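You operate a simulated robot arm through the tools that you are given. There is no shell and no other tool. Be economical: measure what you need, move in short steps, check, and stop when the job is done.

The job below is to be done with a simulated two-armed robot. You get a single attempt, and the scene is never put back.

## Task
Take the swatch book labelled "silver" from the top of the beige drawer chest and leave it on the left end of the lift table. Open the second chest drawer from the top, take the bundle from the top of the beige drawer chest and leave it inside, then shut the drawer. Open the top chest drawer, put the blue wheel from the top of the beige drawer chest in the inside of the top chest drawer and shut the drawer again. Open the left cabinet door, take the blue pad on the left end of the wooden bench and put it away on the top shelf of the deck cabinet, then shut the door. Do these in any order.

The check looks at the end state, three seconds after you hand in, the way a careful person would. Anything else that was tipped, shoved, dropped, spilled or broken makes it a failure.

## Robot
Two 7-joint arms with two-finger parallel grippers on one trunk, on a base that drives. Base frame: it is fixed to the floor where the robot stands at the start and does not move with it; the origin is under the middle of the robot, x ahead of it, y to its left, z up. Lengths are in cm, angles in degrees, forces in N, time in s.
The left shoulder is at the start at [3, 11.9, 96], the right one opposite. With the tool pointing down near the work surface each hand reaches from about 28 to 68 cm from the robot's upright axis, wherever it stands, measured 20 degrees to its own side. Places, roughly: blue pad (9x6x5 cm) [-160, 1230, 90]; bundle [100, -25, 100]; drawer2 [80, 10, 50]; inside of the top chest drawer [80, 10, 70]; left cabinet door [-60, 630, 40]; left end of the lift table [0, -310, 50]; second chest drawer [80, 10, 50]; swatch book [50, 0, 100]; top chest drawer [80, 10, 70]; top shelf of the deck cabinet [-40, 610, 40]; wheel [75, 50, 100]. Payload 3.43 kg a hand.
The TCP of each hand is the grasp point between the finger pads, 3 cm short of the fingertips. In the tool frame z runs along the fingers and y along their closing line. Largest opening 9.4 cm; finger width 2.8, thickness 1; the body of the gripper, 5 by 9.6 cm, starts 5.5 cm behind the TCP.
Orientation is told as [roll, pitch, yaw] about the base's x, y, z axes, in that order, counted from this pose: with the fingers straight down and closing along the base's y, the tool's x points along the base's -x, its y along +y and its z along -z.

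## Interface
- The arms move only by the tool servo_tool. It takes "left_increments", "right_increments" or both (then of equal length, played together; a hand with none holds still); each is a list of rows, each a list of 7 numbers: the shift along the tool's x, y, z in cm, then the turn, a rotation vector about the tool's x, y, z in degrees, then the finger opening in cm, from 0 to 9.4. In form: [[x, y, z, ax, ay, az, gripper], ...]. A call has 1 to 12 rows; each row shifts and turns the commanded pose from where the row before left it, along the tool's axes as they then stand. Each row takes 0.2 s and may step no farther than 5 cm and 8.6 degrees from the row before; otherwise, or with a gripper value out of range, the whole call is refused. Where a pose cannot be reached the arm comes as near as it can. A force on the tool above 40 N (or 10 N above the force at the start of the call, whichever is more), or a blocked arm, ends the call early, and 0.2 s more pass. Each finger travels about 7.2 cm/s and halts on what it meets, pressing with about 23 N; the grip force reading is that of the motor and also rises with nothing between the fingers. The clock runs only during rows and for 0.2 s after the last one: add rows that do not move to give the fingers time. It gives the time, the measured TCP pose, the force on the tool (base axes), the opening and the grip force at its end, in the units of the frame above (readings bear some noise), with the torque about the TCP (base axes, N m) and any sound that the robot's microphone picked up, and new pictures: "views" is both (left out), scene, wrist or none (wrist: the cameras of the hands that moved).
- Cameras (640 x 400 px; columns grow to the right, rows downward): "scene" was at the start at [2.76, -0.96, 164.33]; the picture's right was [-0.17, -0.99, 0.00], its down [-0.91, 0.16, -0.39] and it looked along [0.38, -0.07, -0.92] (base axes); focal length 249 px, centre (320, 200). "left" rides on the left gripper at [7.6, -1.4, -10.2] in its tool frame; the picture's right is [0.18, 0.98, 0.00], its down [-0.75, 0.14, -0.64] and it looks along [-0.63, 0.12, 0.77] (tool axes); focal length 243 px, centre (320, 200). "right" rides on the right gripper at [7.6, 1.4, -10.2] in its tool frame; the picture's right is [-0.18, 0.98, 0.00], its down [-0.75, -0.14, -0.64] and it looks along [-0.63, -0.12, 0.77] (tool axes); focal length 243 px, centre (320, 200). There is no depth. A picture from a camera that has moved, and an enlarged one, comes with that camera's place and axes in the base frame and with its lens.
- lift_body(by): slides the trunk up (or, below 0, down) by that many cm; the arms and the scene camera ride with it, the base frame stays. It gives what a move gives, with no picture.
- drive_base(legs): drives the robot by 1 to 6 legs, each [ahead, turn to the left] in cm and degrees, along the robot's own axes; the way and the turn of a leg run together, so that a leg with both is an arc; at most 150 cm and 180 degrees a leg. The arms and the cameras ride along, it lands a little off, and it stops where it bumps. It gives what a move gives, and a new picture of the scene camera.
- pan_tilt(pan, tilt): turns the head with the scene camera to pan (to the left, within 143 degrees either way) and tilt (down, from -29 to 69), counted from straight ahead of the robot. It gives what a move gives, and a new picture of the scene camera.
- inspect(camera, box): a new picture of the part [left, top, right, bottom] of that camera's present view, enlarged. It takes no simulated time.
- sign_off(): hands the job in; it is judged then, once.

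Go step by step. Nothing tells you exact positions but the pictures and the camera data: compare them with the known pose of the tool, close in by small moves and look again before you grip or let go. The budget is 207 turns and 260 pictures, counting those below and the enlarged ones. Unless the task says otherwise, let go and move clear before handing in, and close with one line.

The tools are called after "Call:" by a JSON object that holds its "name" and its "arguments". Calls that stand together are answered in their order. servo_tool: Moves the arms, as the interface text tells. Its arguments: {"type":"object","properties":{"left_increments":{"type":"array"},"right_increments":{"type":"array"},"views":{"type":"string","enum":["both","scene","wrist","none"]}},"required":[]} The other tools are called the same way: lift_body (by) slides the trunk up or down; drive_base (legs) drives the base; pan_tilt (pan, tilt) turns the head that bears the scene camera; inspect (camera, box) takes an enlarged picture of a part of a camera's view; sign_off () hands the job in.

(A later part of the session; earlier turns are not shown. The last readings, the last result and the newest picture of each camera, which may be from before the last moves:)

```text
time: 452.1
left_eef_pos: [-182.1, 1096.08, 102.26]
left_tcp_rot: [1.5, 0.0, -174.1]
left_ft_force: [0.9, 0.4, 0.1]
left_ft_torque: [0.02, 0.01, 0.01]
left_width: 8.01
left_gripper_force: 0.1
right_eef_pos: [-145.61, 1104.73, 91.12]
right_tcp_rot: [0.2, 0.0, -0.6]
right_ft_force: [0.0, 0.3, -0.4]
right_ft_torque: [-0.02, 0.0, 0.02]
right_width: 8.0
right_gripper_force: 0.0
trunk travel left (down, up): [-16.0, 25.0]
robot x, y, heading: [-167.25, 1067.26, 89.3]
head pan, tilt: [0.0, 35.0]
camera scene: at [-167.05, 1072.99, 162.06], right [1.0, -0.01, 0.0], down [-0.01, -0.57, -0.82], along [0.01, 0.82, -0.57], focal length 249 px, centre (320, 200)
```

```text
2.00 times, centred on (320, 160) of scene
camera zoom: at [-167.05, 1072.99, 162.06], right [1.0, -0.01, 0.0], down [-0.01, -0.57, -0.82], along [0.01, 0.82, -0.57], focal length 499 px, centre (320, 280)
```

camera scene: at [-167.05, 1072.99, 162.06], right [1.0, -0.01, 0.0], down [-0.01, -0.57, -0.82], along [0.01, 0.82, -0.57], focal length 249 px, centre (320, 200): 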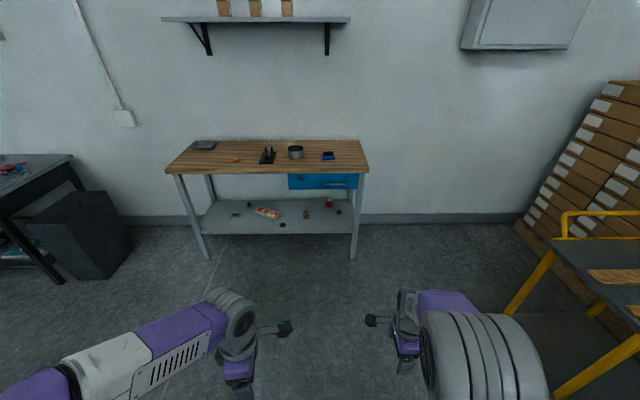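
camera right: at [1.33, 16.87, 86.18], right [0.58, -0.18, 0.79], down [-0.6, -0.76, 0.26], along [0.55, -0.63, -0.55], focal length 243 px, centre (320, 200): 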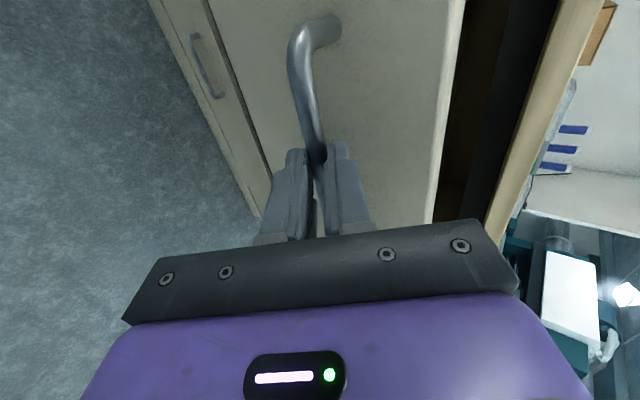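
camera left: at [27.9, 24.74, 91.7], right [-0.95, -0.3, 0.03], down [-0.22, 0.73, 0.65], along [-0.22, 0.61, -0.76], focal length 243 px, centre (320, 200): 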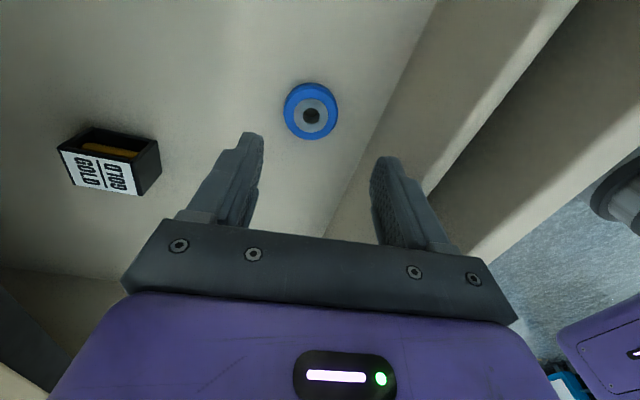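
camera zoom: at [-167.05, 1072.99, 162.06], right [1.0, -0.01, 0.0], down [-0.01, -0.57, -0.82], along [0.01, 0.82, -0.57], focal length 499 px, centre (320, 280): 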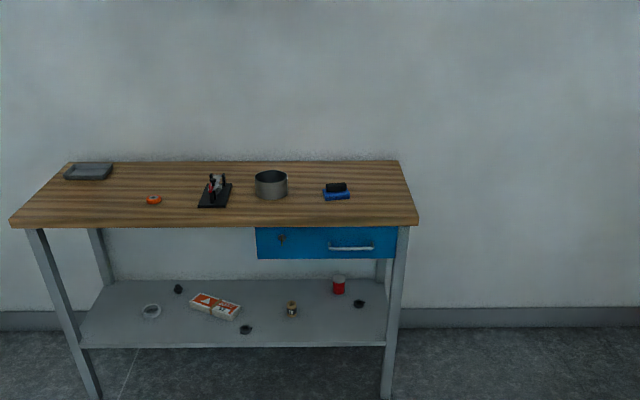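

The blue pad, with a black grip on top, is at about (-159.5,1225) on the bench. I'll raise the trunk, turn the right hand to neutral, and drive up.

Call:
{"name": "lift_body", "arguments": {"by": 18}}

Call:
{"name": "servo_tool", "arguments": {"right_increments": [[0, -2, -1, 0, 0, -8.2, 9], [0, 0, -1, 0, 0, -8.2, 9], [0, 0, 0, 0, 0, -8.2, 9], [0, 0, 0, 0, 0, -8.2, 9], [0, 0, 0, 0, 0, -8.2, 9], [0, 0, 0, 0, 0, -8.2, 9], [0, 0, 0, 0, 0, -8.2, 9], [0, 0, 0, 0, 0, -8.2, 9], [0, 0, 0, 0, 0, -8.2, 9], [0, 0, 0, 0, 0, -8.2, 9], [0, 0, 0, 0, 0, -8, 9]], "views": "none"}}

Call:
{"name": "pan_tilt", "arguments": {"pan": -5, "tilt": 55}}

Call:
{"name": "drive_base", "arguments": {"legs": [[0, 5.5], [97, 0], [0, -5]]}}

```text
time: 454.1
left_eef_pos: [-182.13, 1095.95, 120.19]
left_tcp_rot: [1.6, 0.0, -174.1]
left_ft_force: [0.6, -0.4, -0.3]
left_ft_torque: [-0.02, 0.02, 0.03]
left_width: 8.03
left_gripper_force: 0.0
right_eef_pos: [-145.67, 1104.62, 109.03]
right_tcp_rot: [0.2, -0.1, -0.5]
right_ft_force: [0.0, -0.7, -0.2]
right_ft_torque: [-0.02, 0.0, -0.02]
right_width: 8.0
right_gripper_force: 0.1
trunk travel left (down, up): [-34.0, 7.0]
robot x, y, heading: [-166.92, 1067.11, 89.3]
head pan, tilt: [0.0, 35.0]
```

```text
time: 456.4
left_eef_pos: [-182.05, 1095.9, 120.12]
left_tcp_rot: [1.7, -0.1, -174.1]
left_ft_force: [0.3, 0.3, 0.1]
left_ft_torque: [0.02, 0.03, 0.01]
left_width: 7.98
left_gripper_force: 0.1
right_eef_pos: [-145.76, 1102.73, 111.12]
right_tcp_rot: [0.0, -0.1, 89.6]
right_ft_force: [-0.8, -0.2, -0.2]
right_ft_torque: [0.02, -0.01, 0.01]
right_width: 9.01
right_gripper_force: 0.1
trunk travel left (down, up): [-34.0, 7.0]
robot x, y, heading: [-167.16, 1067.26, 89.4]
head pan, tilt: [0.0, 35.0]
```

```text
time: 457.3
left_eef_pos: [-182.09, 1095.9, 120.18]
left_tcp_rot: [1.6, -0.1, -174.2]
left_ft_force: [0.1, 0.5, 0.6]
left_ft_torque: [0.0, -0.04, 0.0]
left_width: 7.99
left_gripper_force: 0.0
right_eef_pos: [-145.66, 1102.64, 111.01]
right_tcp_rot: [0.1, -0.1, 89.3]
right_ft_force: [-0.8, 1.0, 0.0]
right_ft_torque: [0.02, -0.01, -0.01]
right_width: 8.98
right_gripper_force: 0.0
trunk travel left (down, up): [-34.0, 7.0]
robot x, y, heading: [-167.13, 1066.94, 89.5]
head pan, tilt: [-5.0, 55.0]
camera scene: at [-166.45, 1071.36, 177.24], right [1.0, -0.1, 0.0], down [-0.08, -0.81, -0.57], along [0.06, 0.57, -0.82], focal length 249 px, centre (320, 200)
```

scene: 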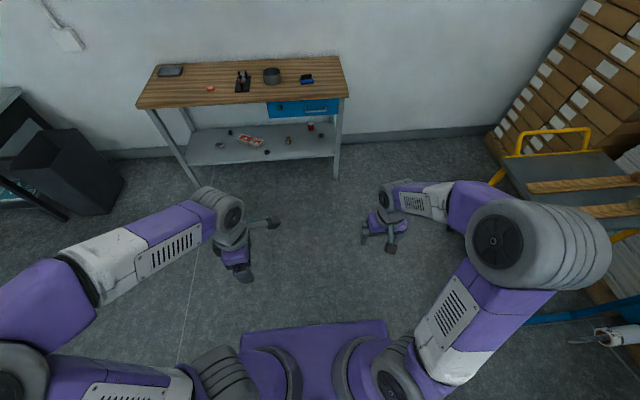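

```text
time: 463.3
left_eef_pos: [-190.02, 1192.51, 120.19]
left_tcp_rot: [1.5, 0.0, -174.0]
left_ft_force: [-0.2, 0.8, 0.0]
left_ft_torque: [0.01, 0.0, 0.01]
left_width: 7.99
left_gripper_force: 0.1
right_eef_pos: [-153.49, 1199.49, 111.1]
right_tcp_rot: [0.0, -0.1, 89.5]
right_ft_force: [-0.1, 0.2, -1.0]
right_ft_torque: [-0.01, 0.03, 0.02]
right_width: 9.0
right_gripper_force: 0.2
trunk travel left (down, up): [-34.0, 7.0]
robot x, y, heading: [-175.15, 1163.56, 89.3]
head pan, tilt: [-5.0, 55.0]
camera scene: at [-174.24, 1167.99, 177.23], right [1.0, -0.1, 0.0], down [-0.08, -0.82, -0.57], along [0.06, 0.57, -0.82], focal length 249 px, centre (320, 200)
```

scene: 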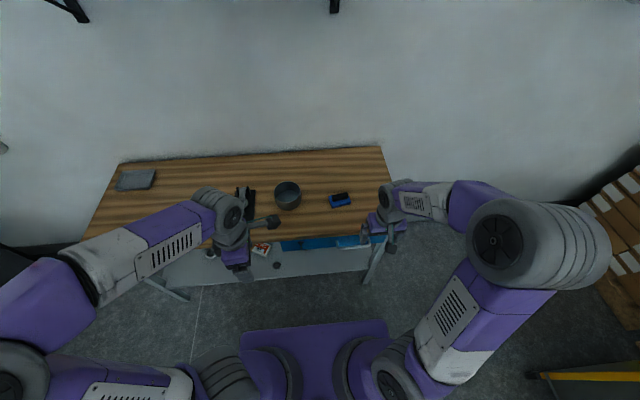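

Call:
{"name": "inspect", "arguments": {"camera": "scene", "box": [270, 160, 400, 240]}}

Call:
{"name": "inspect", "arguments": {"camera": "right", "box": [0, 0, 640, 400]}}

```text
4.92 times, centred on (335, 200) of scene
camera zoom: at [-174.24, 1167.99, 177.23], right [1.0, -0.1, 0.0], down [-0.08, -0.82, -0.57], along [0.06, 0.57, -0.82], focal length 1228 px, centre (246, 200)
```

zoom: 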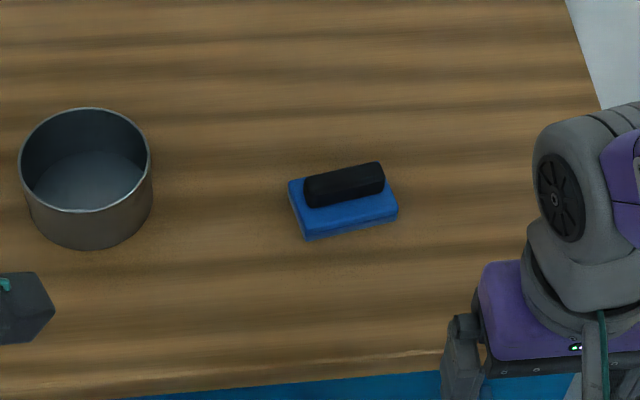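

```text
1.00 times, centred on (320, 200) of right (not enlarged: the box is as wide or as high as the picture)
camera zoom: at [-155.15, 1191.64, 121.23], right [-0.98, 0.19, 0.0], down [0.15, 0.75, 0.64], along [0.12, 0.63, -0.77], focal length 243 px, centre (320, 200)
```

zoom: 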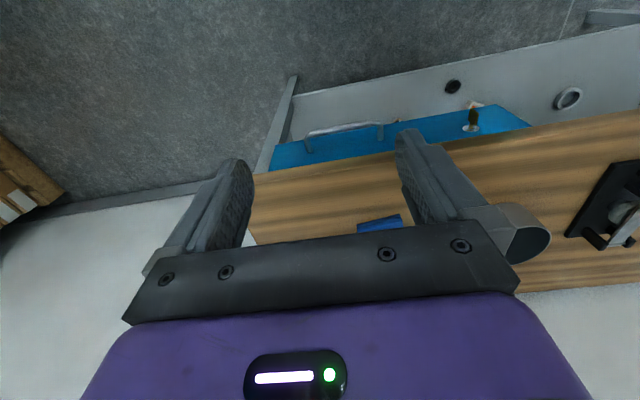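

The pad's black grip bar is about 6.4 cm long, near (-160,1226.6), turned about 7°. I'll move in and pitch the right hand 40° so the pad can later go into the shelf level.

Call:
{"name": "drive_base", "arguments": {"legs": [[5, 0]]}}

Call:
{"name": "servo_tool", "arguments": {"right_increments": [[-3.1, 1.8, 1.7, 0, 0, 0, 9], [-3.1, 1.8, 1.7, 0, 0, 0, 9], [-3.1, 1.8, 1.7, 0, 0, 0, 9], [0, 0, 0, 0, 0, -7, 9], [0, 0, 0, 0, -8, 0, 9], [0, 0, 0, 0, -8, 0, 9], [0, 0, 0, 0, -8, 0, 9], [0, 0, 0, 0, -8, 0, 9], [0, 0, 0, 0, -8, 0, 9]], "views": "both"}}

```text
time: 464.3
left_eef_pos: [-189.93, 1197.55, 120.18]
left_tcp_rot: [1.5, 0.0, -174.0]
left_ft_force: [0.2, 0.2, 1.0]
left_ft_torque: [-0.01, 0.01, 0.04]
left_width: 8.0
left_gripper_force: 0.0
right_eef_pos: [-153.5, 1204.3, 111.15]
right_tcp_rot: [0.0, 0.0, 89.6]
right_ft_force: [-0.3, 0.8, -0.6]
right_ft_torque: [-0.02, -0.01, 0.06]
right_width: 9.03
right_gripper_force: 0.0
trunk travel left (down, up): [-34.0, 7.0]
robot x, y, heading: [-175.07, 1168.36, 89.2]
head pan, tilt: [-5.0, 55.0]
camera scene: at [-174.22, 1173.01, 177.23], right [1.0, -0.1, 0.0], down [-0.08, -0.82, -0.57], along [0.06, 0.57, -0.82], focal length 249 px, centre (320, 200)
```

scene: 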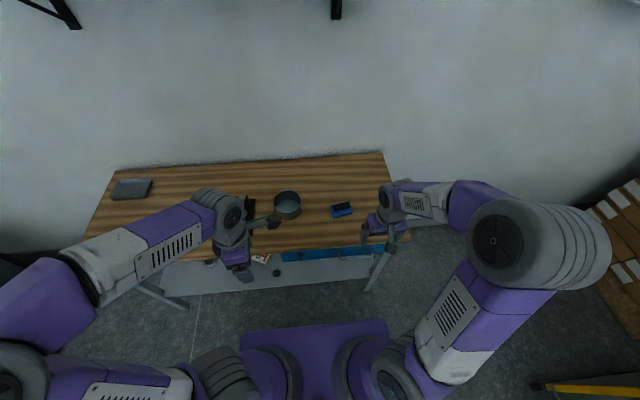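

```text
time: 466.3
left_eef_pos: [-189.92, 1197.47, 120.18]
left_tcp_rot: [1.6, 0.1, -174.0]
left_ft_force: [-0.1, 0.7, -0.1]
left_ft_torque: [0.0, 0.02, 0.05]
left_width: 8.02
left_gripper_force: 0.1
right_eef_pos: [-158.82, 1213.59, 105.93]
right_tcp_rot: [0.0, -40.2, 96.5]
right_ft_force: [-0.1, 0.8, 1.3]
right_ft_torque: [0.02, 0.01, 0.0]
right_width: 9.02
right_gripper_force: 0.0
trunk travel left (down, up): [-34.0, 7.0]
robot x, y, heading: [-174.93, 1168.62, 89.3]
head pan, tilt: [-5.0, 55.0]
camera scene: at [-174.2, 1172.93, 177.23], right [1.0, -0.1, 0.0], down [-0.08, -0.82, -0.57], along [0.06, 0.57, -0.82], focal length 249 px, centre (320, 200)
camera right: at [-158.93, 1200.99, 108.84], right [-0.99, 0.03, 0.12], down [0.12, 0.18, 0.98], along [0.01, 0.98, -0.18], focal length 243 px, centre (320, 200)
```

scene: 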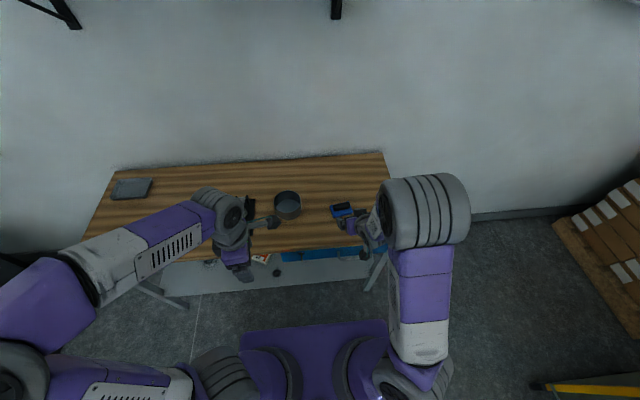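
right: 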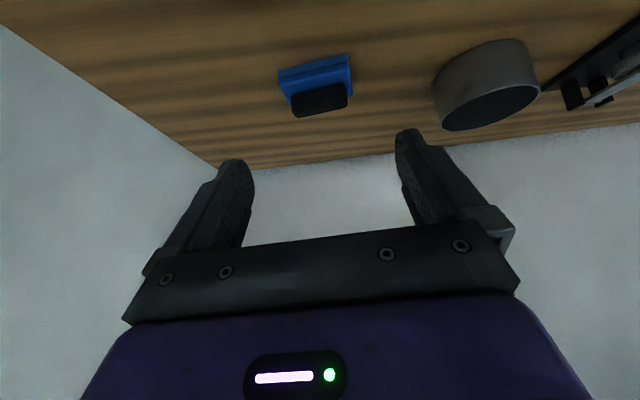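

Call:
{"name": "servo_tool", "arguments": {"right_increments": [[-0.5, -0.1, 4, 0, 0, 0, 9], [-0.5, -0.1, 4, 0, 0, 0, 9], [-0.5, -0.1, 4, 0, 0, 0, 9]], "views": "wrist"}}

Call:
{"name": "inspect", "arguments": {"camera": "scene", "box": [290, 170, 420, 260]}}

```text
time: 467.1
left_eef_pos: [-189.87, 1197.6, 120.2]
left_tcp_rot: [1.6, 0.0, -174.0]
left_ft_force: [0.9, 0.8, 0.7]
left_ft_torque: [-0.06, 0.0, 0.02]
left_width: 8.02
left_gripper_force: 0.0
right_eef_pos: [-159.35, 1222.72, 97.84]
right_tcp_rot: [0.1, -40.0, 96.4]
right_ft_force: [0.3, 0.4, 0.7]
right_ft_torque: [0.03, 0.01, 0.0]
right_width: 9.02
right_gripper_force: 0.1
trunk travel left (down, up): [-34.0, 7.0]
robot x, y, heading: [-174.79, 1168.74, 89.4]
head pan, tilt: [-5.0, 55.0]
camera right: at [-159.62, 1209.99, 100.66], right [-0.99, 0.03, 0.12], down [0.12, 0.18, 0.98], along [0.01, 0.98, -0.18], focal length 243 px, centre (320, 200)
```

right: 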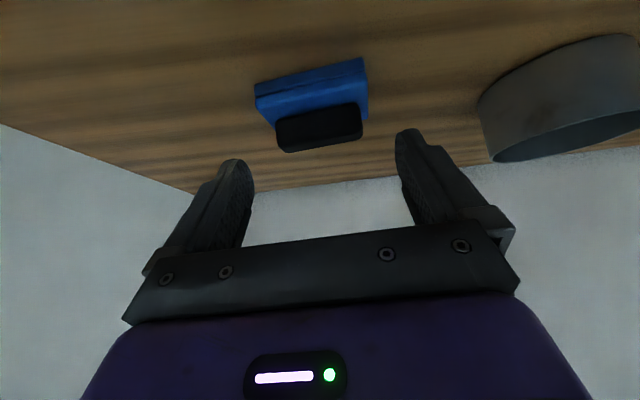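

```text
4.44 times, centred on (355, 215) of scene
camera zoom: at [-174.19, 1173.08, 177.23], right [1.0, -0.1, 0.0], down [-0.08, -0.82, -0.57], along [0.06, 0.57, -0.82], focal length 1108 px, centre (164, 133)
```

zoom: 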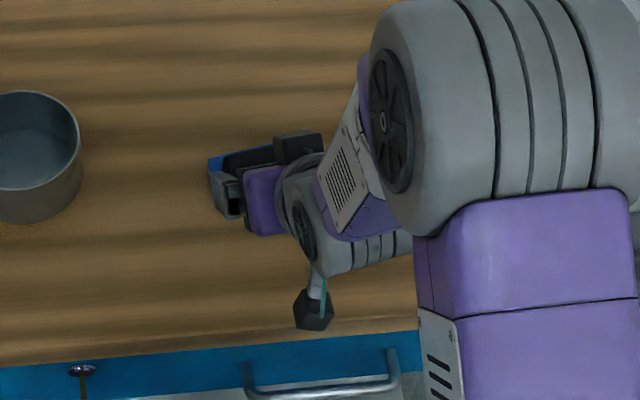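

Call:
{"name": "servo_tool", "arguments": {"right_increments": [[-0.15, 0.1, 2.4, 0, 0, 0, 9], [-0.15, 0.1, 2.3, 0, 0, -2, 9]], "views": "wrist"}}

```text
time: 467.7
left_eef_pos: [-189.87, 1197.58, 120.26]
left_tcp_rot: [1.6, 0.0, -174.0]
left_ft_force: [-0.2, -0.5, 0.1]
left_ft_torque: [-0.04, 0.0, -0.03]
left_width: 8.0
left_gripper_force: 0.1
right_eef_pos: [-160.14, 1225.71, 94.41]
right_tcp_rot: [-1.7, -39.9, 99.1]
right_ft_force: [0.8, -0.6, -0.2]
right_ft_torque: [0.0, 0.04, -0.03]
right_width: 9.01
right_gripper_force: 0.0
trunk travel left (down, up): [-34.0, 7.0]
robot x, y, heading: [-174.76, 1168.84, 89.3]
head pan, tilt: [-5.0, 55.0]
camera right: at [-160.04, 1213.09, 97.27], right [-1.0, 0.0, 0.1], down [0.1, 0.18, 0.98], along [-0.02, 0.98, -0.18], focal length 243 px, centre (320, 200)
```

right: 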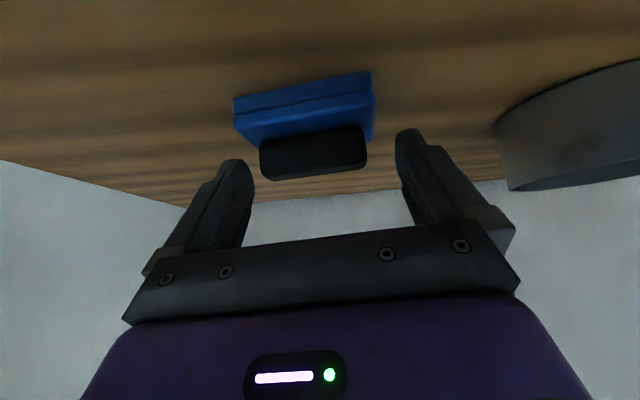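

The grip bar is centred between the fingertips at matching depth. Closing.

Call:
{"name": "servo_tool", "arguments": {"right_increments": [[0, 0, 0, 0, 0, 0, 7], [0, 0, 0, 0, 0, 0, 5], [0, 0, 0, 0, 0, 0, 5], [0, 0, 0, 0, 0, 0, 5]], "views": "none"}}

Call:
{"name": "servo_tool", "arguments": {"right_increments": [[-1.6, 0, -1.9, 0, 0, 0, 5], [-1.6, 0, -1.9, 0, 0, 0, 5]], "views": "wrist"}}

```text
time: 468.7
left_eef_pos: [-189.92, 1197.62, 120.21]
left_tcp_rot: [1.6, -0.1, -174.0]
left_ft_force: [0.6, 0.1, 0.2]
left_ft_torque: [0.0, -0.01, 0.0]
left_width: 8.01
left_gripper_force: 0.0
right_eef_pos: [-160.09, 1225.59, 94.38]
right_tcp_rot: [-1.7, -40.0, 99.2]
right_ft_force: [1.0, -0.5, 0.5]
right_ft_torque: [0.03, -0.01, -0.02]
right_width: 6.89
right_gripper_force: 22.9
trunk travel left (down, up): [-34.0, 7.0]
robot x, y, heading: [-175.09, 1168.72, 89.5]
head pan, tilt: [-5.0, 55.0]
```

```text
time: 469.3
left_eef_pos: [-189.94, 1197.54, 120.25]
left_tcp_rot: [1.6, 0.0, -174.0]
left_ft_force: [0.3, -0.2, 0.0]
left_ft_torque: [-0.01, -0.01, -0.01]
left_width: 8.01
left_gripper_force: 0.0
right_eef_pos: [-160.18, 1225.64, 99.32]
right_tcp_rot: [-1.7, -40.0, 99.1]
right_ft_force: [-0.1, -0.3, -0.9]
right_ft_torque: [-0.06, 0.01, -0.04]
right_width: 6.93
right_gripper_force: 23.4
trunk travel left (down, up): [-34.0, 7.0]
robot x, y, heading: [-174.95, 1168.64, 89.3]
head pan, tilt: [-5.0, 55.0]
camera right: at [-160.1, 1213.03, 102.21], right [-1.0, 0.0, 0.1], down [0.1, 0.18, 0.98], along [-0.02, 0.98, -0.18], focal length 243 px, centre (320, 200)
```

right: 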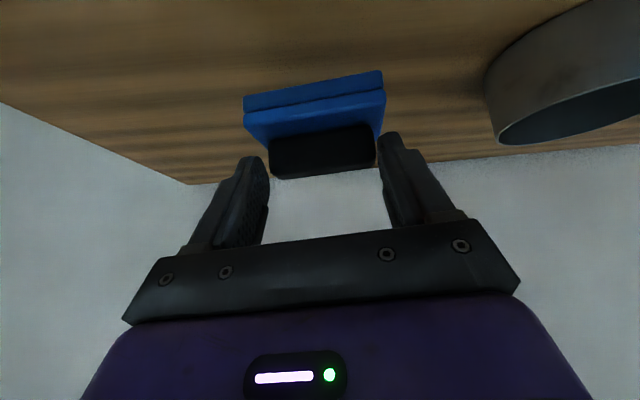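

The pad is lifted and level. Raising and retracting, then backing off the bench.

Call:
{"name": "servo_tool", "arguments": {"right_increments": [[-3.1, 0, -3.7, 0, 0, 0, 5], [-3.1, 0, -3.7, 0, 0, 0, 5], [3.6, 0, -3.1, 0, 0, 0, 5], [3.6, 0, -3.1, 0, 0, 0, 5], [3.6, 0, -3.1, 0, 0, 0, 5], [3.6, 0, -3.1, 0, 0, 0, 5]], "views": "none"}}

Call:
{"name": "drive_base", "arguments": {"legs": [[-60, 0]]}}

```text
time: 470.7
left_eef_pos: [-189.83, 1197.47, 120.18]
left_tcp_rot: [1.6, 0.2, -174.0]
left_ft_force: [-0.6, -0.1, 0.1]
left_ft_torque: [-0.03, -0.01, -0.01]
left_width: 7.98
left_gripper_force: 0.0
right_eef_pos: [-158.06, 1209.19, 109.22]
right_tcp_rot: [-1.7, -40.0, 99.1]
right_ft_force: [-0.2, -0.9, -0.4]
right_ft_torque: [-0.02, -0.02, 0.0]
right_width: 6.89
right_gripper_force: 23.0
right hand out of reach, approached as far as the arm can: row 6
trunk travel left (down, up): [-34.0, 7.0]
robot x, y, heading: [-174.75, 1168.73, 89.5]
head pan, tilt: [-5.0, 55.0]
```

```text
time: 474.0
left_eef_pos: [-190.46, 1138.44, 120.18]
left_tcp_rot: [1.6, 0.1, -173.9]
left_ft_force: [1.1, -0.5, 0.4]
left_ft_torque: [0.0, 0.0, 0.0]
left_width: 8.01
left_gripper_force: 0.1
right_eef_pos: [-158.64, 1150.29, 109.15]
right_tcp_rot: [-1.6, -40.1, 99.1]
right_ft_force: [0.1, 0.6, -0.2]
right_ft_torque: [0.04, 0.04, -0.02]
right_width: 6.9
right_gripper_force: 22.9
trunk travel left (down, up): [-34.0, 7.0]
robot x, y, heading: [-175.93, 1109.58, 89.6]
head pan, tilt: [-5.0, 55.0]
camera scene: at [-174.77, 1113.96, 177.23], right [1.0, -0.1, 0.0], down [-0.08, -0.82, -0.57], along [0.06, 0.57, -0.82], focal length 249 px, centre (320, 200)
```

scene: 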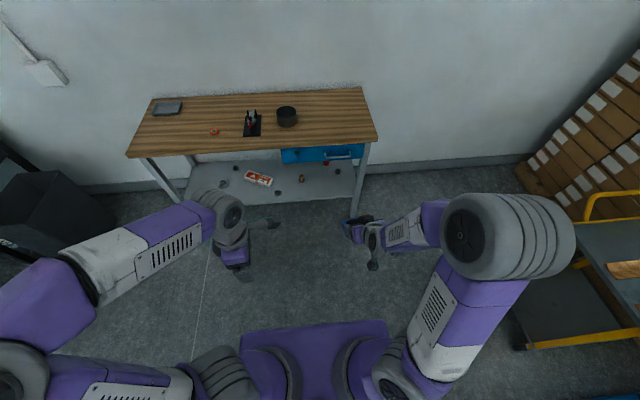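

Call:
{"name": "drive_base", "arguments": {"legs": [[0, 90], [0, 90], [150, 0], [150, 0], [150, 0]]}}

Call:
{"name": "drive_base", "arguments": {"legs": [[20, 0], [0, 90]]}}

Call:
{"name": "pan_tilt", "arguments": {"pan": 0, "tilt": 40}}

```text
time: 503.1
left_eef_pos: [-162.8, 633.16, 120.2]
left_tcp_rot: [1.6, -0.1, 5.9]
left_ft_force: [-0.7, 0.7, -0.3]
left_ft_torque: [0.01, 0.02, 0.0]
left_width: 8.01
left_gripper_force: 0.0
right_eef_pos: [-194.63, 621.5, 109.14]
right_tcp_rot: [-1.7, -40.0, -81.0]
right_ft_force: [-0.1, -0.5, -0.4]
right_ft_torque: [0.03, -0.01, -0.01]
right_width: 6.88
right_gripper_force: 23.2
trunk travel left (down, up): [-34.0, 7.0]
robot x, y, heading: [-177.34, 662.22, -90.7]
head pan, tilt: [-5.0, 55.0]
camera scene: at [-178.25, 657.84, 177.23], right [-1.0, 0.1, 0.0], down [0.08, 0.82, -0.57], along [-0.06, -0.57, -0.82], focal length 249 px, centre (320, 200)
```

scene: 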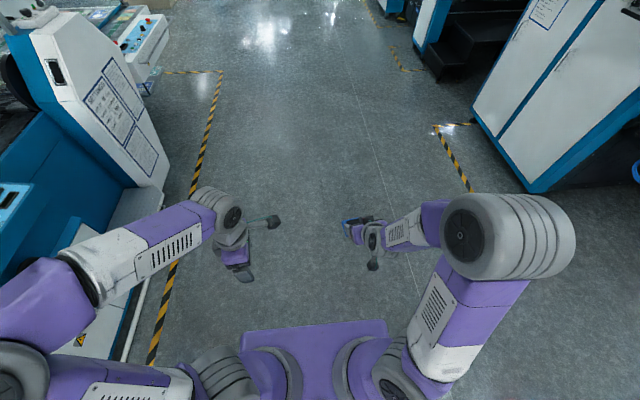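

```text
time: 508.5
left_eef_pos: [-149.12, 656.72, 120.2]
left_tcp_rot: [1.7, 0.0, 95.9]
left_ft_force: [0.6, -0.2, 0.7]
left_ft_torque: [0.01, 0.0, 0.0]
left_width: 7.99
left_gripper_force: 0.0
right_eef_pos: [-137.46, 624.86, 109.3]
right_tcp_rot: [-1.7, -39.9, 8.7]
right_ft_force: [0.0, -0.7, -0.5]
right_ft_torque: [0.0, -0.01, 0.03]
right_width: 6.92
right_gripper_force: 22.7
trunk travel left (down, up): [-34.0, 7.0]
robot x, y, heading: [-177.74, 641.75, -0.8]
head pan, tilt: [-5.0, 55.0]
camera scene: at [-173.63, 641.21, 177.23], right [-0.1, -0.99, 0.0], down [-0.81, 0.08, -0.57], along [0.57, -0.06, -0.82], focal length 249 px, centre (320, 200)
```

scene: 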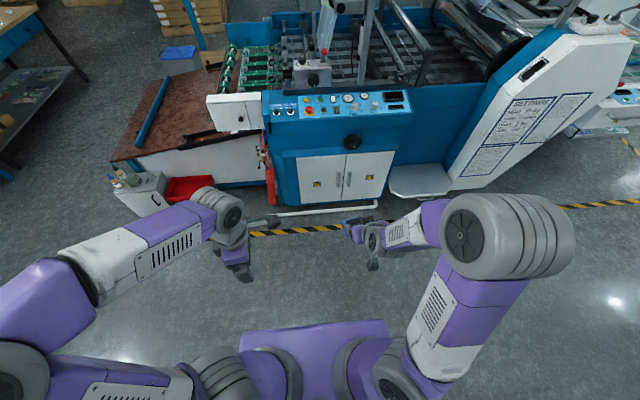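

```text
time: 509.3
left_eef_pos: [-149.01, 656.72, 120.22]
left_tcp_rot: [1.5, 0.0, 95.8]
left_ft_force: [-0.8, 0.4, -0.1]
left_ft_torque: [-0.02, 0.0, 0.01]
left_width: 8.01
left_gripper_force: 0.0
right_eef_pos: [-137.46, 624.87, 109.27]
right_tcp_rot: [-1.7, -40.0, 8.8]
right_ft_force: [0.5, -0.5, -0.6]
right_ft_torque: [-0.01, 0.02, 0.0]
right_width: 6.89
right_gripper_force: 22.7
trunk travel left (down, up): [-34.0, 7.0]
robot x, y, heading: [-177.8, 641.78, -0.8]
head pan, tilt: [0.0, 40.0]
camera scene: at [-172.3, 641.8, 179.3], right [-0.01, -1.0, 0.0], down [-0.64, 0.01, -0.77], along [0.77, -0.01, -0.64], focal length 249 px, centre (320, 200)
```

scene: 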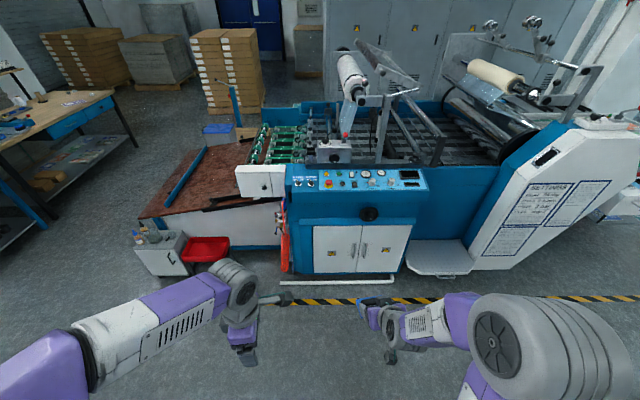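

Call:
{"name": "inspect", "arguments": {"camera": "scene", "box": [260, 150, 440, 300]}}

```text
2.67 times, centred on (350, 225) of scene
camera zoom: at [-172.3, 641.8, 179.3], right [-0.01, -1.0, 0.0], down [-0.64, 0.01, -0.77], along [0.77, -0.01, -0.64], focal length 665 px, centre (240, 133)
```

zoom: 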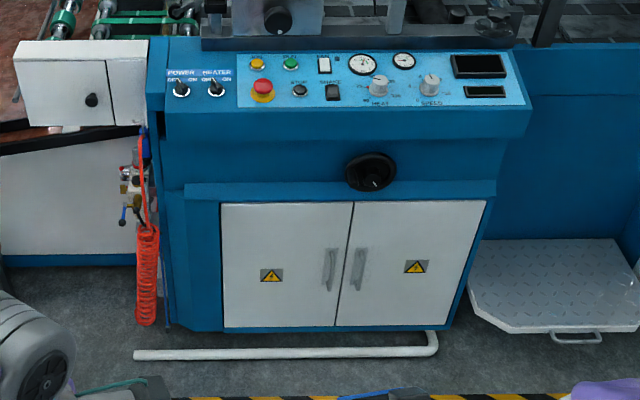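

I can see the two white doors: the left door spans y≈613–645 and z≈8–61, its bar handle near (-60,616,39), hinged at left. I'll lower the trunk and turn the left hand to neutral yaw.

Call:
{"name": "lift_body", "arguments": {"by": -33}}

Call:
{"name": "servo_tool", "arguments": {"left_increments": [[0, -3, 0, 0, 0, 8, 6], [0, -3, 0, 0, 0, 8, 6], [0, 0, 0, 0, 0, 8, 6], [0, 0, 0, 0, 0, 8, 6], [0, 0, 0, 0, 0, 8, 6], [0, 0, 0, 0, 0, 8, 6], [0, 0, 0, 0, 0, 8, 6], [0, 0, 0, 0, 0, 8, 6], [0, 0, 0, 0, 0, 8, 6], [0, 0, 0, 0, 0, 8, 6], [0, 0, 0, 0, 0, 8, 6], [0, 0, 0, 0, 0, 8, 6]], "views": "none"}}

Call:
{"name": "servo_tool", "arguments": {"left_increments": [[-4, 0, 2, 0, 0, 0, 6], [-4, 0, 2, 0, 0, 0, 6], [-3, 0, 3, 0, -8.3, 0, 6], [0, 0, 4, 0, -8.3, 0, 6], [0, 0, 4, 0, -8.3, 0, 6], [0, 0, 4, 0, -8.3, 0, 6], [0, 0, 4, 0, -8.3, 0, 6], [0, 0, 4, 0, -8.3, 0, 6]], "views": "scene"}}

```text
time: 512.5
left_eef_pos: [-149.02, 656.7, 87.22]
left_tcp_rot: [1.7, 0.0, 95.9]
left_ft_force: [0.3, 0.0, 0.1]
left_ft_torque: [0.01, 0.04, 0.03]
left_width: 8.0
left_gripper_force: 0.0
right_eef_pos: [-137.55, 624.82, 76.31]
right_tcp_rot: [-1.7, -40.0, 8.7]
right_ft_force: [0.6, -0.1, -1.2]
right_ft_torque: [0.02, 0.0, -0.01]
right_width: 6.89
right_gripper_force: 23.3
trunk travel left (down, up): [-1.0, 40.0]
robot x, y, heading: [-177.72, 642.04, -1.1]
head pan, tilt: [0.0, 40.0]
```

```text
time: 515.1
left_eef_pos: [-143.12, 656.91, 87.1]
left_tcp_rot: [0.0, 1.6, -0.3]
left_ft_force: [-0.9, -0.1, -0.2]
left_ft_torque: [0.01, 0.01, 0.0]
left_width: 6.0
left_gripper_force: 0.0
right_eef_pos: [-137.55, 624.89, 76.17]
right_tcp_rot: [-1.6, -40.1, 8.9]
right_ft_force: [-0.1, -0.1, -0.3]
right_ft_torque: [-0.02, 0.0, -0.03]
right_width: 6.88
right_gripper_force: 23.0
trunk travel left (down, up): [-1.0, 40.0]
robot x, y, heading: [-177.78, 641.95, -0.8]
head pan, tilt: [0.0, 40.0]
```

```text
time: 516.9
left_eef_pos: [-124.48, 656.64, 61.79]
left_tcp_rot: [0.0, -48.4, -0.2]
left_ft_force: [0.4, -0.2, -0.4]
left_ft_torque: [-0.03, -0.01, -0.01]
left_width: 6.01
left_gripper_force: 0.2
right_eef_pos: [-137.47, 624.94, 76.24]
right_tcp_rot: [-1.7, -40.0, 8.9]
right_ft_force: [0.1, 0.4, -1.1]
right_ft_torque: [-0.01, 0.02, -0.01]
right_width: 6.93
right_gripper_force: 22.3
trunk travel left (down, up): [-1.0, 40.0]
robot x, y, heading: [-177.56, 642.25, -0.7]
head pan, tilt: [0.0, 40.0]
camera scene: at [-172.26, 641.84, 146.3], right [-0.01, -1.0, 0.0], down [-0.64, 0.01, -0.77], along [0.77, -0.01, -0.64], focal length 249 px, centre (320, 200)
```

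scene: 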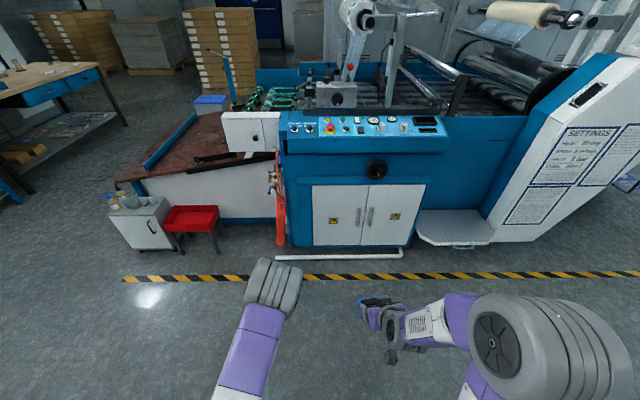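

Call:
{"name": "inspect", "arguments": {"camera": "scene", "box": [270, 130, 430, 270]}}

```text
2.86 times, centred on (350, 200) of scene
camera zoom: at [-172.26, 641.84, 146.3], right [-0.01, -1.0, 0.0], down [-0.64, 0.01, -0.77], along [0.77, -0.01, -0.64], focal length 713 px, centre (234, 200)
```

zoom: 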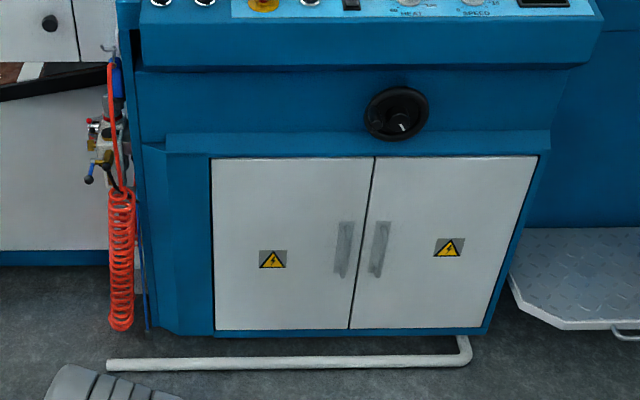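

The left door handle is at about (-63,616.5,41), with the door plane near x≈-60. I'll shift the robot to y≈601 and lower the left hand to handle height.

Call:
{"name": "drive_base", "arguments": {"legs": [[0, -40], [62, 0], [0, 40.8]]}}

Call:
{"name": "servo_tool", "arguments": {"left_increments": [[3.5, 0, 3.2, 0, 0, 0, 6], [3.5, 0, 3.2, 0, 0, 0, 6], [3.5, 0, 3.2, 0, 0, 0, 6], [3.5, 0, 3.2, 0, 0, 0, 6]], "views": "both"}}

```text
time: 524.2
left_eef_pos: [-77.56, 615.69, 61.62]
left_tcp_rot: [-0.2, -48.3, 0.1]
left_ft_force: [-1.1, 0.1, 0.1]
left_ft_torque: [0.0, -0.02, -0.02]
left_width: 6.01
left_gripper_force: 0.0
right_eef_pos: [-90.4, 583.8, 76.28]
right_tcp_rot: [-1.7, -39.9, 9.0]
right_ft_force: [0.7, 0.7, -0.6]
right_ft_torque: [0.0, 0.03, -0.02]
right_width: 6.9
right_gripper_force: 22.9
trunk travel left (down, up): [-1.0, 40.0]
robot x, y, heading: [-130.94, 601.18, -0.8]
head pan, tilt: [0.0, 40.0]
camera scene: at [-125.3, 600.77, 146.3], right [-0.01, -1.0, 0.0], down [-0.64, 0.01, -0.77], along [0.77, -0.01, -0.64], focal length 249 px, centre (320, 200)
```

scene: 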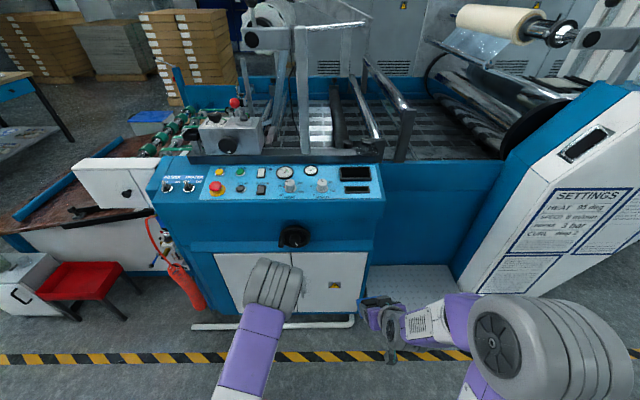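

```text
time: 525.2
left_eef_pos: [-77.38, 615.51, 42.59]
left_tcp_rot: [-0.2, -48.3, 0.1]
left_ft_force: [-0.4, -0.2, 0.2]
left_ft_torque: [0.0, 0.05, 0.04]
left_width: 6.0
left_gripper_force: 0.0
right_eef_pos: [-90.48, 583.95, 76.25]
right_tcp_rot: [-1.7, -40.0, 8.9]
right_ft_force: [0.5, 0.0, -0.7]
right_ft_torque: [-0.01, 0.04, 0.0]
right_width: 6.89
right_gripper_force: 22.5
trunk travel left (down, up): [-1.0, 40.0]
robot x, y, heading: [-130.98, 600.71, -0.9]
head pan, tilt: [0.0, 40.0]
camera scene: at [-125.29, 600.77, 146.3], right [-0.01, -1.0, 0.0], down [-0.64, 0.01, -0.77], along [0.77, -0.01, -0.64], focal length 249 px, centre (320, 200)
camera left: at [-90.07, 614.3, 43.78], right [-0.12, 0.98, -0.14], down [0.02, 0.14, 0.99], along [0.99, 0.12, -0.04], focal length 243 px, centre (320, 200)
```

scene: 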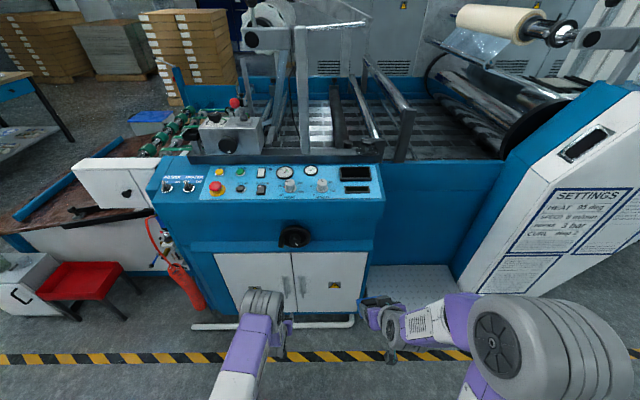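
left: 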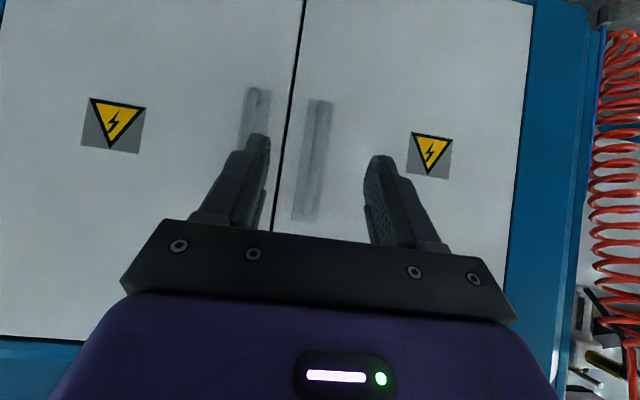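

Call:
{"name": "inspect", "arguments": {"camera": "left", "box": [220, 60, 380, 240]}}

```text
2.22 times, centred on (300, 150) of left
camera zoom: at [-90.07, 614.3, 43.78], right [-0.12, 0.98, -0.14], down [0.02, 0.14, 0.99], along [0.99, 0.12, -0.04], focal length 539 px, centre (364, 311)
```

zoom: 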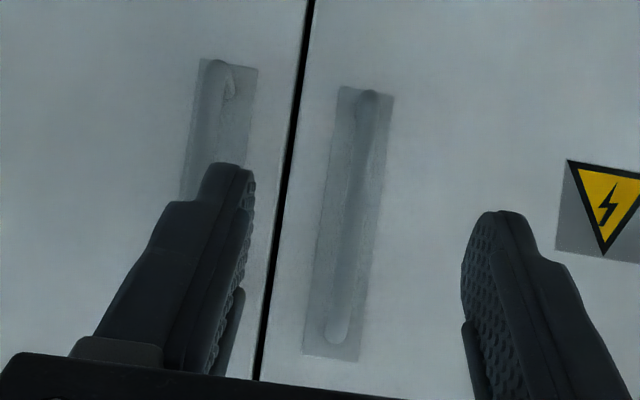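

The bar is real: at y≈616.4, z 31–45. I'll adjust and drive forward 11 cm.

Call:
{"name": "servo_tool", "arguments": {"left_increments": [[1.2, 1, 1.1, 0, 0, 0, 5]], "views": "none"}}

Call:
{"name": "drive_base", "arguments": {"legs": [[11, 0]]}}

Call:
{"name": "inspect", "arguments": {"camera": "left", "box": [160, 20, 480, 260]}}

```text
time: 525.6
left_eef_pos: [-77.24, 616.59, 41.04]
left_tcp_rot: [-0.2, -48.2, 0.1]
left_ft_force: [0.4, -0.4, 0.2]
left_ft_torque: [-0.02, -0.02, -0.03]
left_width: 4.99
left_gripper_force: 0.1
right_eef_pos: [-90.49, 583.97, 76.3]
right_tcp_rot: [-1.6, -40.0, 9.0]
right_ft_force: [-0.3, 0.0, -0.5]
right_ft_torque: [0.02, 0.03, 0.0]
right_width: 6.9
right_gripper_force: 23.2
trunk travel left (down, up): [-1.0, 40.0]
robot x, y, heading: [-131.18, 600.87, -0.7]
head pan, tilt: [0.0, 40.0]
```

```text
time: 526.8
left_eef_pos: [-66.43, 616.41, 41.01]
left_tcp_rot: [-0.2, -48.1, 0.1]
left_ft_force: [-0.3, 0.0, -0.4]
left_ft_torque: [0.04, -0.01, 0.0]
left_width: 5.01
left_gripper_force: 0.1
right_eef_pos: [-79.54, 583.8, 76.27]
right_tcp_rot: [-1.8, -40.0, 9.0]
right_ft_force: [0.4, -0.4, -1.0]
right_ft_torque: [0.02, 0.03, -0.02]
right_width: 6.91
right_gripper_force: 23.5
trunk travel left (down, up): [-1.0, 40.0]
robot x, y, heading: [-120.11, 600.5, -0.6]
head pan, tilt: [0.0, 40.0]
camera scene: at [-114.29, 600.63, 146.3], right [-0.01, -1.0, 0.0], down [-0.64, 0.01, -0.77], along [0.77, -0.01, -0.64], focal length 249 px, centre (320, 200)
```

scene: 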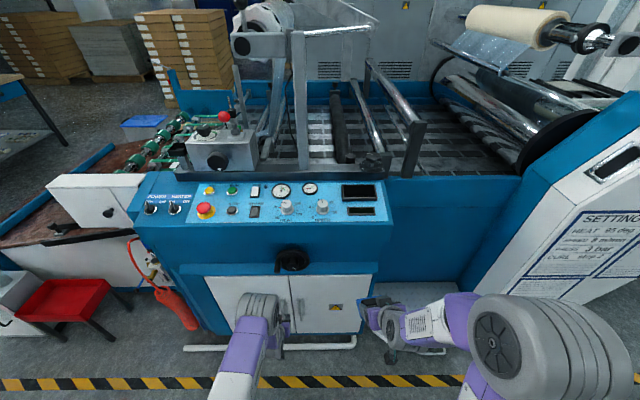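

```text
1.67 times, centred on (320, 140) of left
camera zoom: at [-79.13, 615.18, 42.23], right [-0.12, 0.98, -0.14], down [0.02, 0.14, 0.99], along [0.99, 0.12, -0.04], focal length 404 px, centre (320, 300)
```

zoom: 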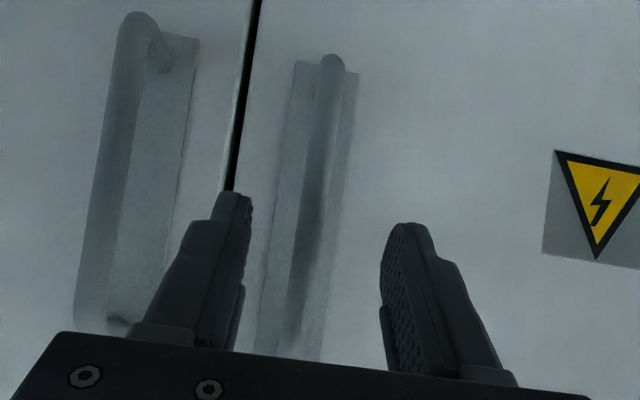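

Call:
{"name": "drive_base", "arguments": {"legs": [[1.9, 0]]}}

Call:
{"name": "servo_tool", "arguments": {"left_increments": [[0, 0, 0, 0, 0, 0, 3], [0, 0, 0, 0, 0, 0, 0.5], [0, 0, 0, 0, 0, 0, 0.5], [0, 0, 0, 0, 0, 0, 0.5]], "views": "wrist"}}

```text
time: 527.5
left_eef_pos: [-64.61, 616.42, 41.07]
left_tcp_rot: [-0.2, -48.3, 0.1]
left_ft_force: [-0.2, -0.8, -0.5]
left_ft_torque: [0.0, 0.05, -0.01]
left_width: 4.99
left_gripper_force: 0.1
right_eef_pos: [-77.54, 583.7, 76.18]
right_tcp_rot: [-1.6, -39.9, 9.0]
right_ft_force: [0.8, 0.3, -0.6]
right_ft_torque: [-0.01, 0.04, 0.05]
right_width: 6.89
right_gripper_force: 23.2
trunk travel left (down, up): [-1.0, 40.0]
robot x, y, heading: [-117.97, 600.71, -0.6]
head pan, tilt: [0.0, 40.0]
camera scene: at [-112.41, 600.61, 146.3], right [-0.01, -1.0, 0.0], down [-0.64, 0.01, -0.77], along [0.77, -0.01, -0.64], focal length 249 px, centre (320, 200)
```

scene: 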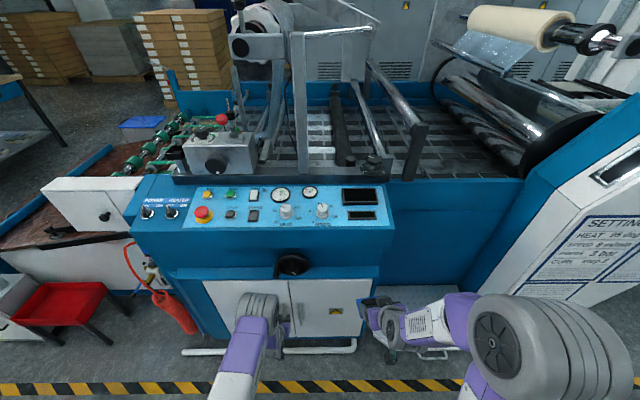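

```text
time: 528.5
left_eef_pos: [-64.52, 616.1, 40.95]
left_tcp_rot: [-0.3, -48.1, -0.1]
left_ft_force: [-2.0, -14.8, -1.9]
left_ft_torque: [0.33, -0.22, -0.32]
left_width: 1.06
left_gripper_force: 44.6
right_eef_pos: [-77.65, 583.63, 76.22]
right_tcp_rot: [-1.6, -40.0, 8.9]
right_ft_force: [-0.8, 0.2, 0.0]
right_ft_torque: [-0.02, 0.02, 0.0]
right_width: 6.91
right_gripper_force: 22.8
trunk travel left (down, up): [-1.0, 40.0]
robot x, y, heading: [-118.48, 600.98, -0.5]
head pan, tilt: [0.0, 40.0]
camera left: at [-77.27, 614.93, 42.24], right [-0.12, 0.98, -0.14], down [0.02, 0.14, 0.99], along [0.99, 0.11, -0.04], focal length 243 px, centre (320, 200)
```

left: 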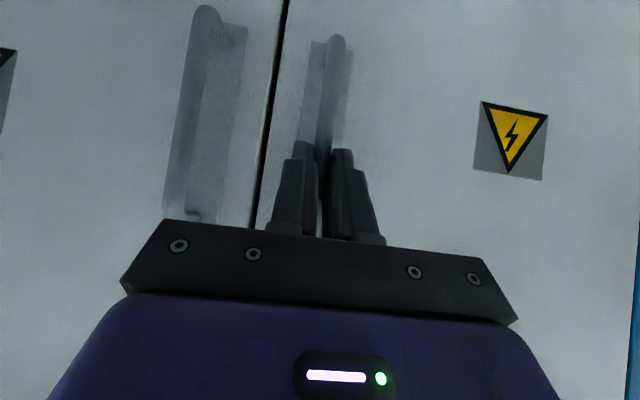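

The handle is gripped. I'll swing the door with the arm along its hinge arc, rotating the wrist with it, first by 28°.

Call:
{"name": "servo_tool", "arguments": {"left_increments": [[2.34, 0.55, -2.6, 5.2, 0, 4.68, 0.5], [2.34, 0.55, -2.6, 5.2, 0, 4.68, 0.5], [2.34, 0.55, -2.6, 5.2, 0, 4.68, 0.5], [2.34, 0.55, -2.6, 5.2, 0, 4.68, 0.5]], "views": "both"}}

```text
time: 529.5
left_eef_pos: [-77.41, 621.71, 41.02]
left_tcp_rot: [0.7, -48.5, -28.0]
left_ft_force: [14.4, 21.5, 9.4]
left_ft_torque: [-0.57, 0.85, 0.55]
left_width: 1.07
left_gripper_force: 44.3
right_eef_pos: [-77.6, 583.92, 76.26]
right_tcp_rot: [-1.7, -39.9, 9.0]
right_ft_force: [0.4, 0.1, -1.3]
right_ft_torque: [0.0, 0.05, 0.0]
right_width: 6.9
right_gripper_force: 23.1
trunk travel left (down, up): [-1.0, 40.0]
robot x, y, heading: [-118.29, 600.58, -0.7]
head pan, tilt: [0.0, 40.0]
camera scene: at [-112.44, 600.75, 146.31], right [-0.01, -1.0, 0.0], down [-0.64, 0.01, -0.77], along [0.77, -0.01, -0.64], focal length 249 px, centre (320, 200)
camera left: at [-89.46, 626.46, 42.17], right [0.35, 0.93, -0.13], down [0.08, 0.11, 0.99], along [0.94, -0.35, -0.04], focal length 243 px, centre (320, 200)
```

scene: 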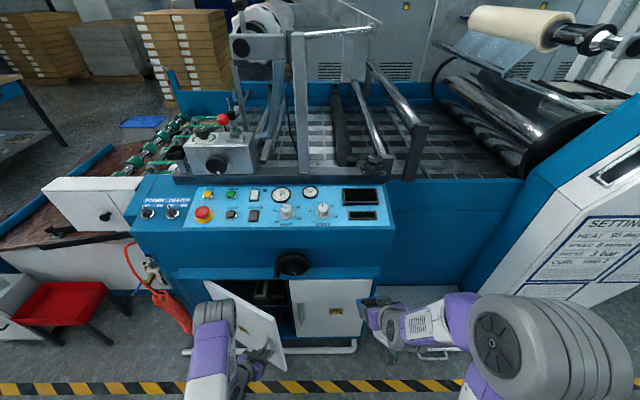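
left: 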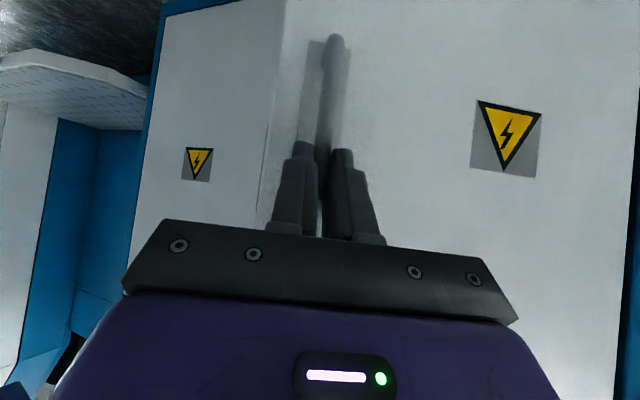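

The arc works. Continuing.

Call:
{"name": "servo_tool", "arguments": {"left_increments": [[2.34, 0.55, -2.6, 5.2, 0, 4.68, 0.5], [2.34, 0.55, -2.6, 5.2, 0, 4.68, 0.5], [2.34, 0.55, -2.6, 5.2, 0, 4.68, 0.5], [2.34, 0.55, -2.6, 5.2, 0, 4.68, 0.5]], "views": "scene"}}

```text
time: 530.1
left_eef_pos: [-81.4, 625.35, 41.14]
left_tcp_rot: [1.3, -48.5, -39.0]
left_ft_force: [2.7, 4.0, -3.0]
left_ft_torque: [-0.95, 0.94, 0.3]
left_width: 1.1
left_gripper_force: 45.2
right_eef_pos: [-77.59, 583.86, 76.18]
right_tcp_rot: [-1.7, -40.0, 8.9]
right_ft_force: [-0.8, 0.3, -0.5]
right_ft_torque: [0.02, 0.0, -0.04]
right_width: 6.9
right_gripper_force: 22.7
trunk travel left (down, up): [-1.0, 40.0]
robot x, y, heading: [-118.19, 600.7, -0.7]
head pan, tilt: [0.0, 40.0]
stopped in row 2 (left hand): the force on the tool passed its limit at 43 N (the readings are from after the stop); the commanded pose is now the measured one
camera scene: at [-112.38, 600.66, 146.28], right [-0.01, -1.0, 0.0], down [-0.64, 0.01, -0.77], along [0.77, -0.01, -0.64], focal length 249 px, centre (320, 200)
```

scene: 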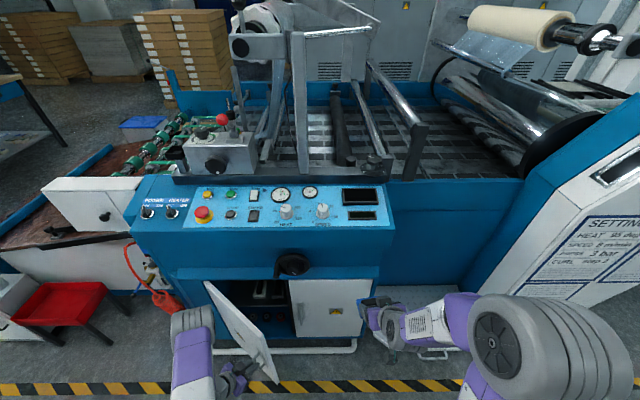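

Call:
{"name": "servo_tool", "arguments": {"left_increments": [[1.67, 0.45, -1.86, 3.7, 0, 3.34, 0.5], [1.67, 0.45, -1.86, 3.7, 0, 3.34, 0.5], [1.67, 0.45, -1.86, 3.7, 0, 3.34, 0.5], [1.67, 0.45, -1.86, 3.7, 0, 3.34, 0.5], [1.67, 0.45, -1.86, 3.7, 0, 3.34, 0.5], [1.67, 0.45, -1.86, 3.7, 0, 3.34, 0.5]], "views": "scene"}}

```text
time: 531.7
left_eef_pos: [-88.15, 638.55, 41.05]
left_tcp_rot: [2.5, -47.8, -69.3]
left_ft_force: [5.8, 1.2, -9.3]
left_ft_torque: [-1.0, 1.01, 0.27]
left_width: 1.12
left_gripper_force: 44.7
right_eef_pos: [-77.39, 583.76, 76.2]
right_tcp_rot: [-1.7, -39.8, 9.0]
right_ft_force: [0.2, 0.1, -0.9]
right_ft_torque: [-0.03, 0.04, -0.03]
right_width: 6.9
right_gripper_force: 23.2
trunk travel left (down, up): [-1.0, 40.0]
robot x, y, heading: [-118.02, 600.63, -0.4]
head pan, tilt: [0.0, 40.0]
stopped in row 6 (left hand): the force on the tool passed its limit at 42 N (the readings are from after the stop); the commanded pose is now the measured one
camera scene: at [-112.31, 600.74, 146.3], right [-0.01, -1.0, 0.0], down [-0.64, 0.01, -0.77], along [0.77, -0.01, -0.64], focal length 249 px, centre (320, 200)
```

scene: 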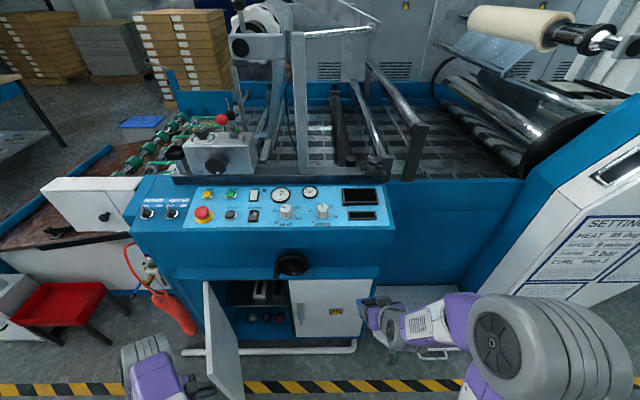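

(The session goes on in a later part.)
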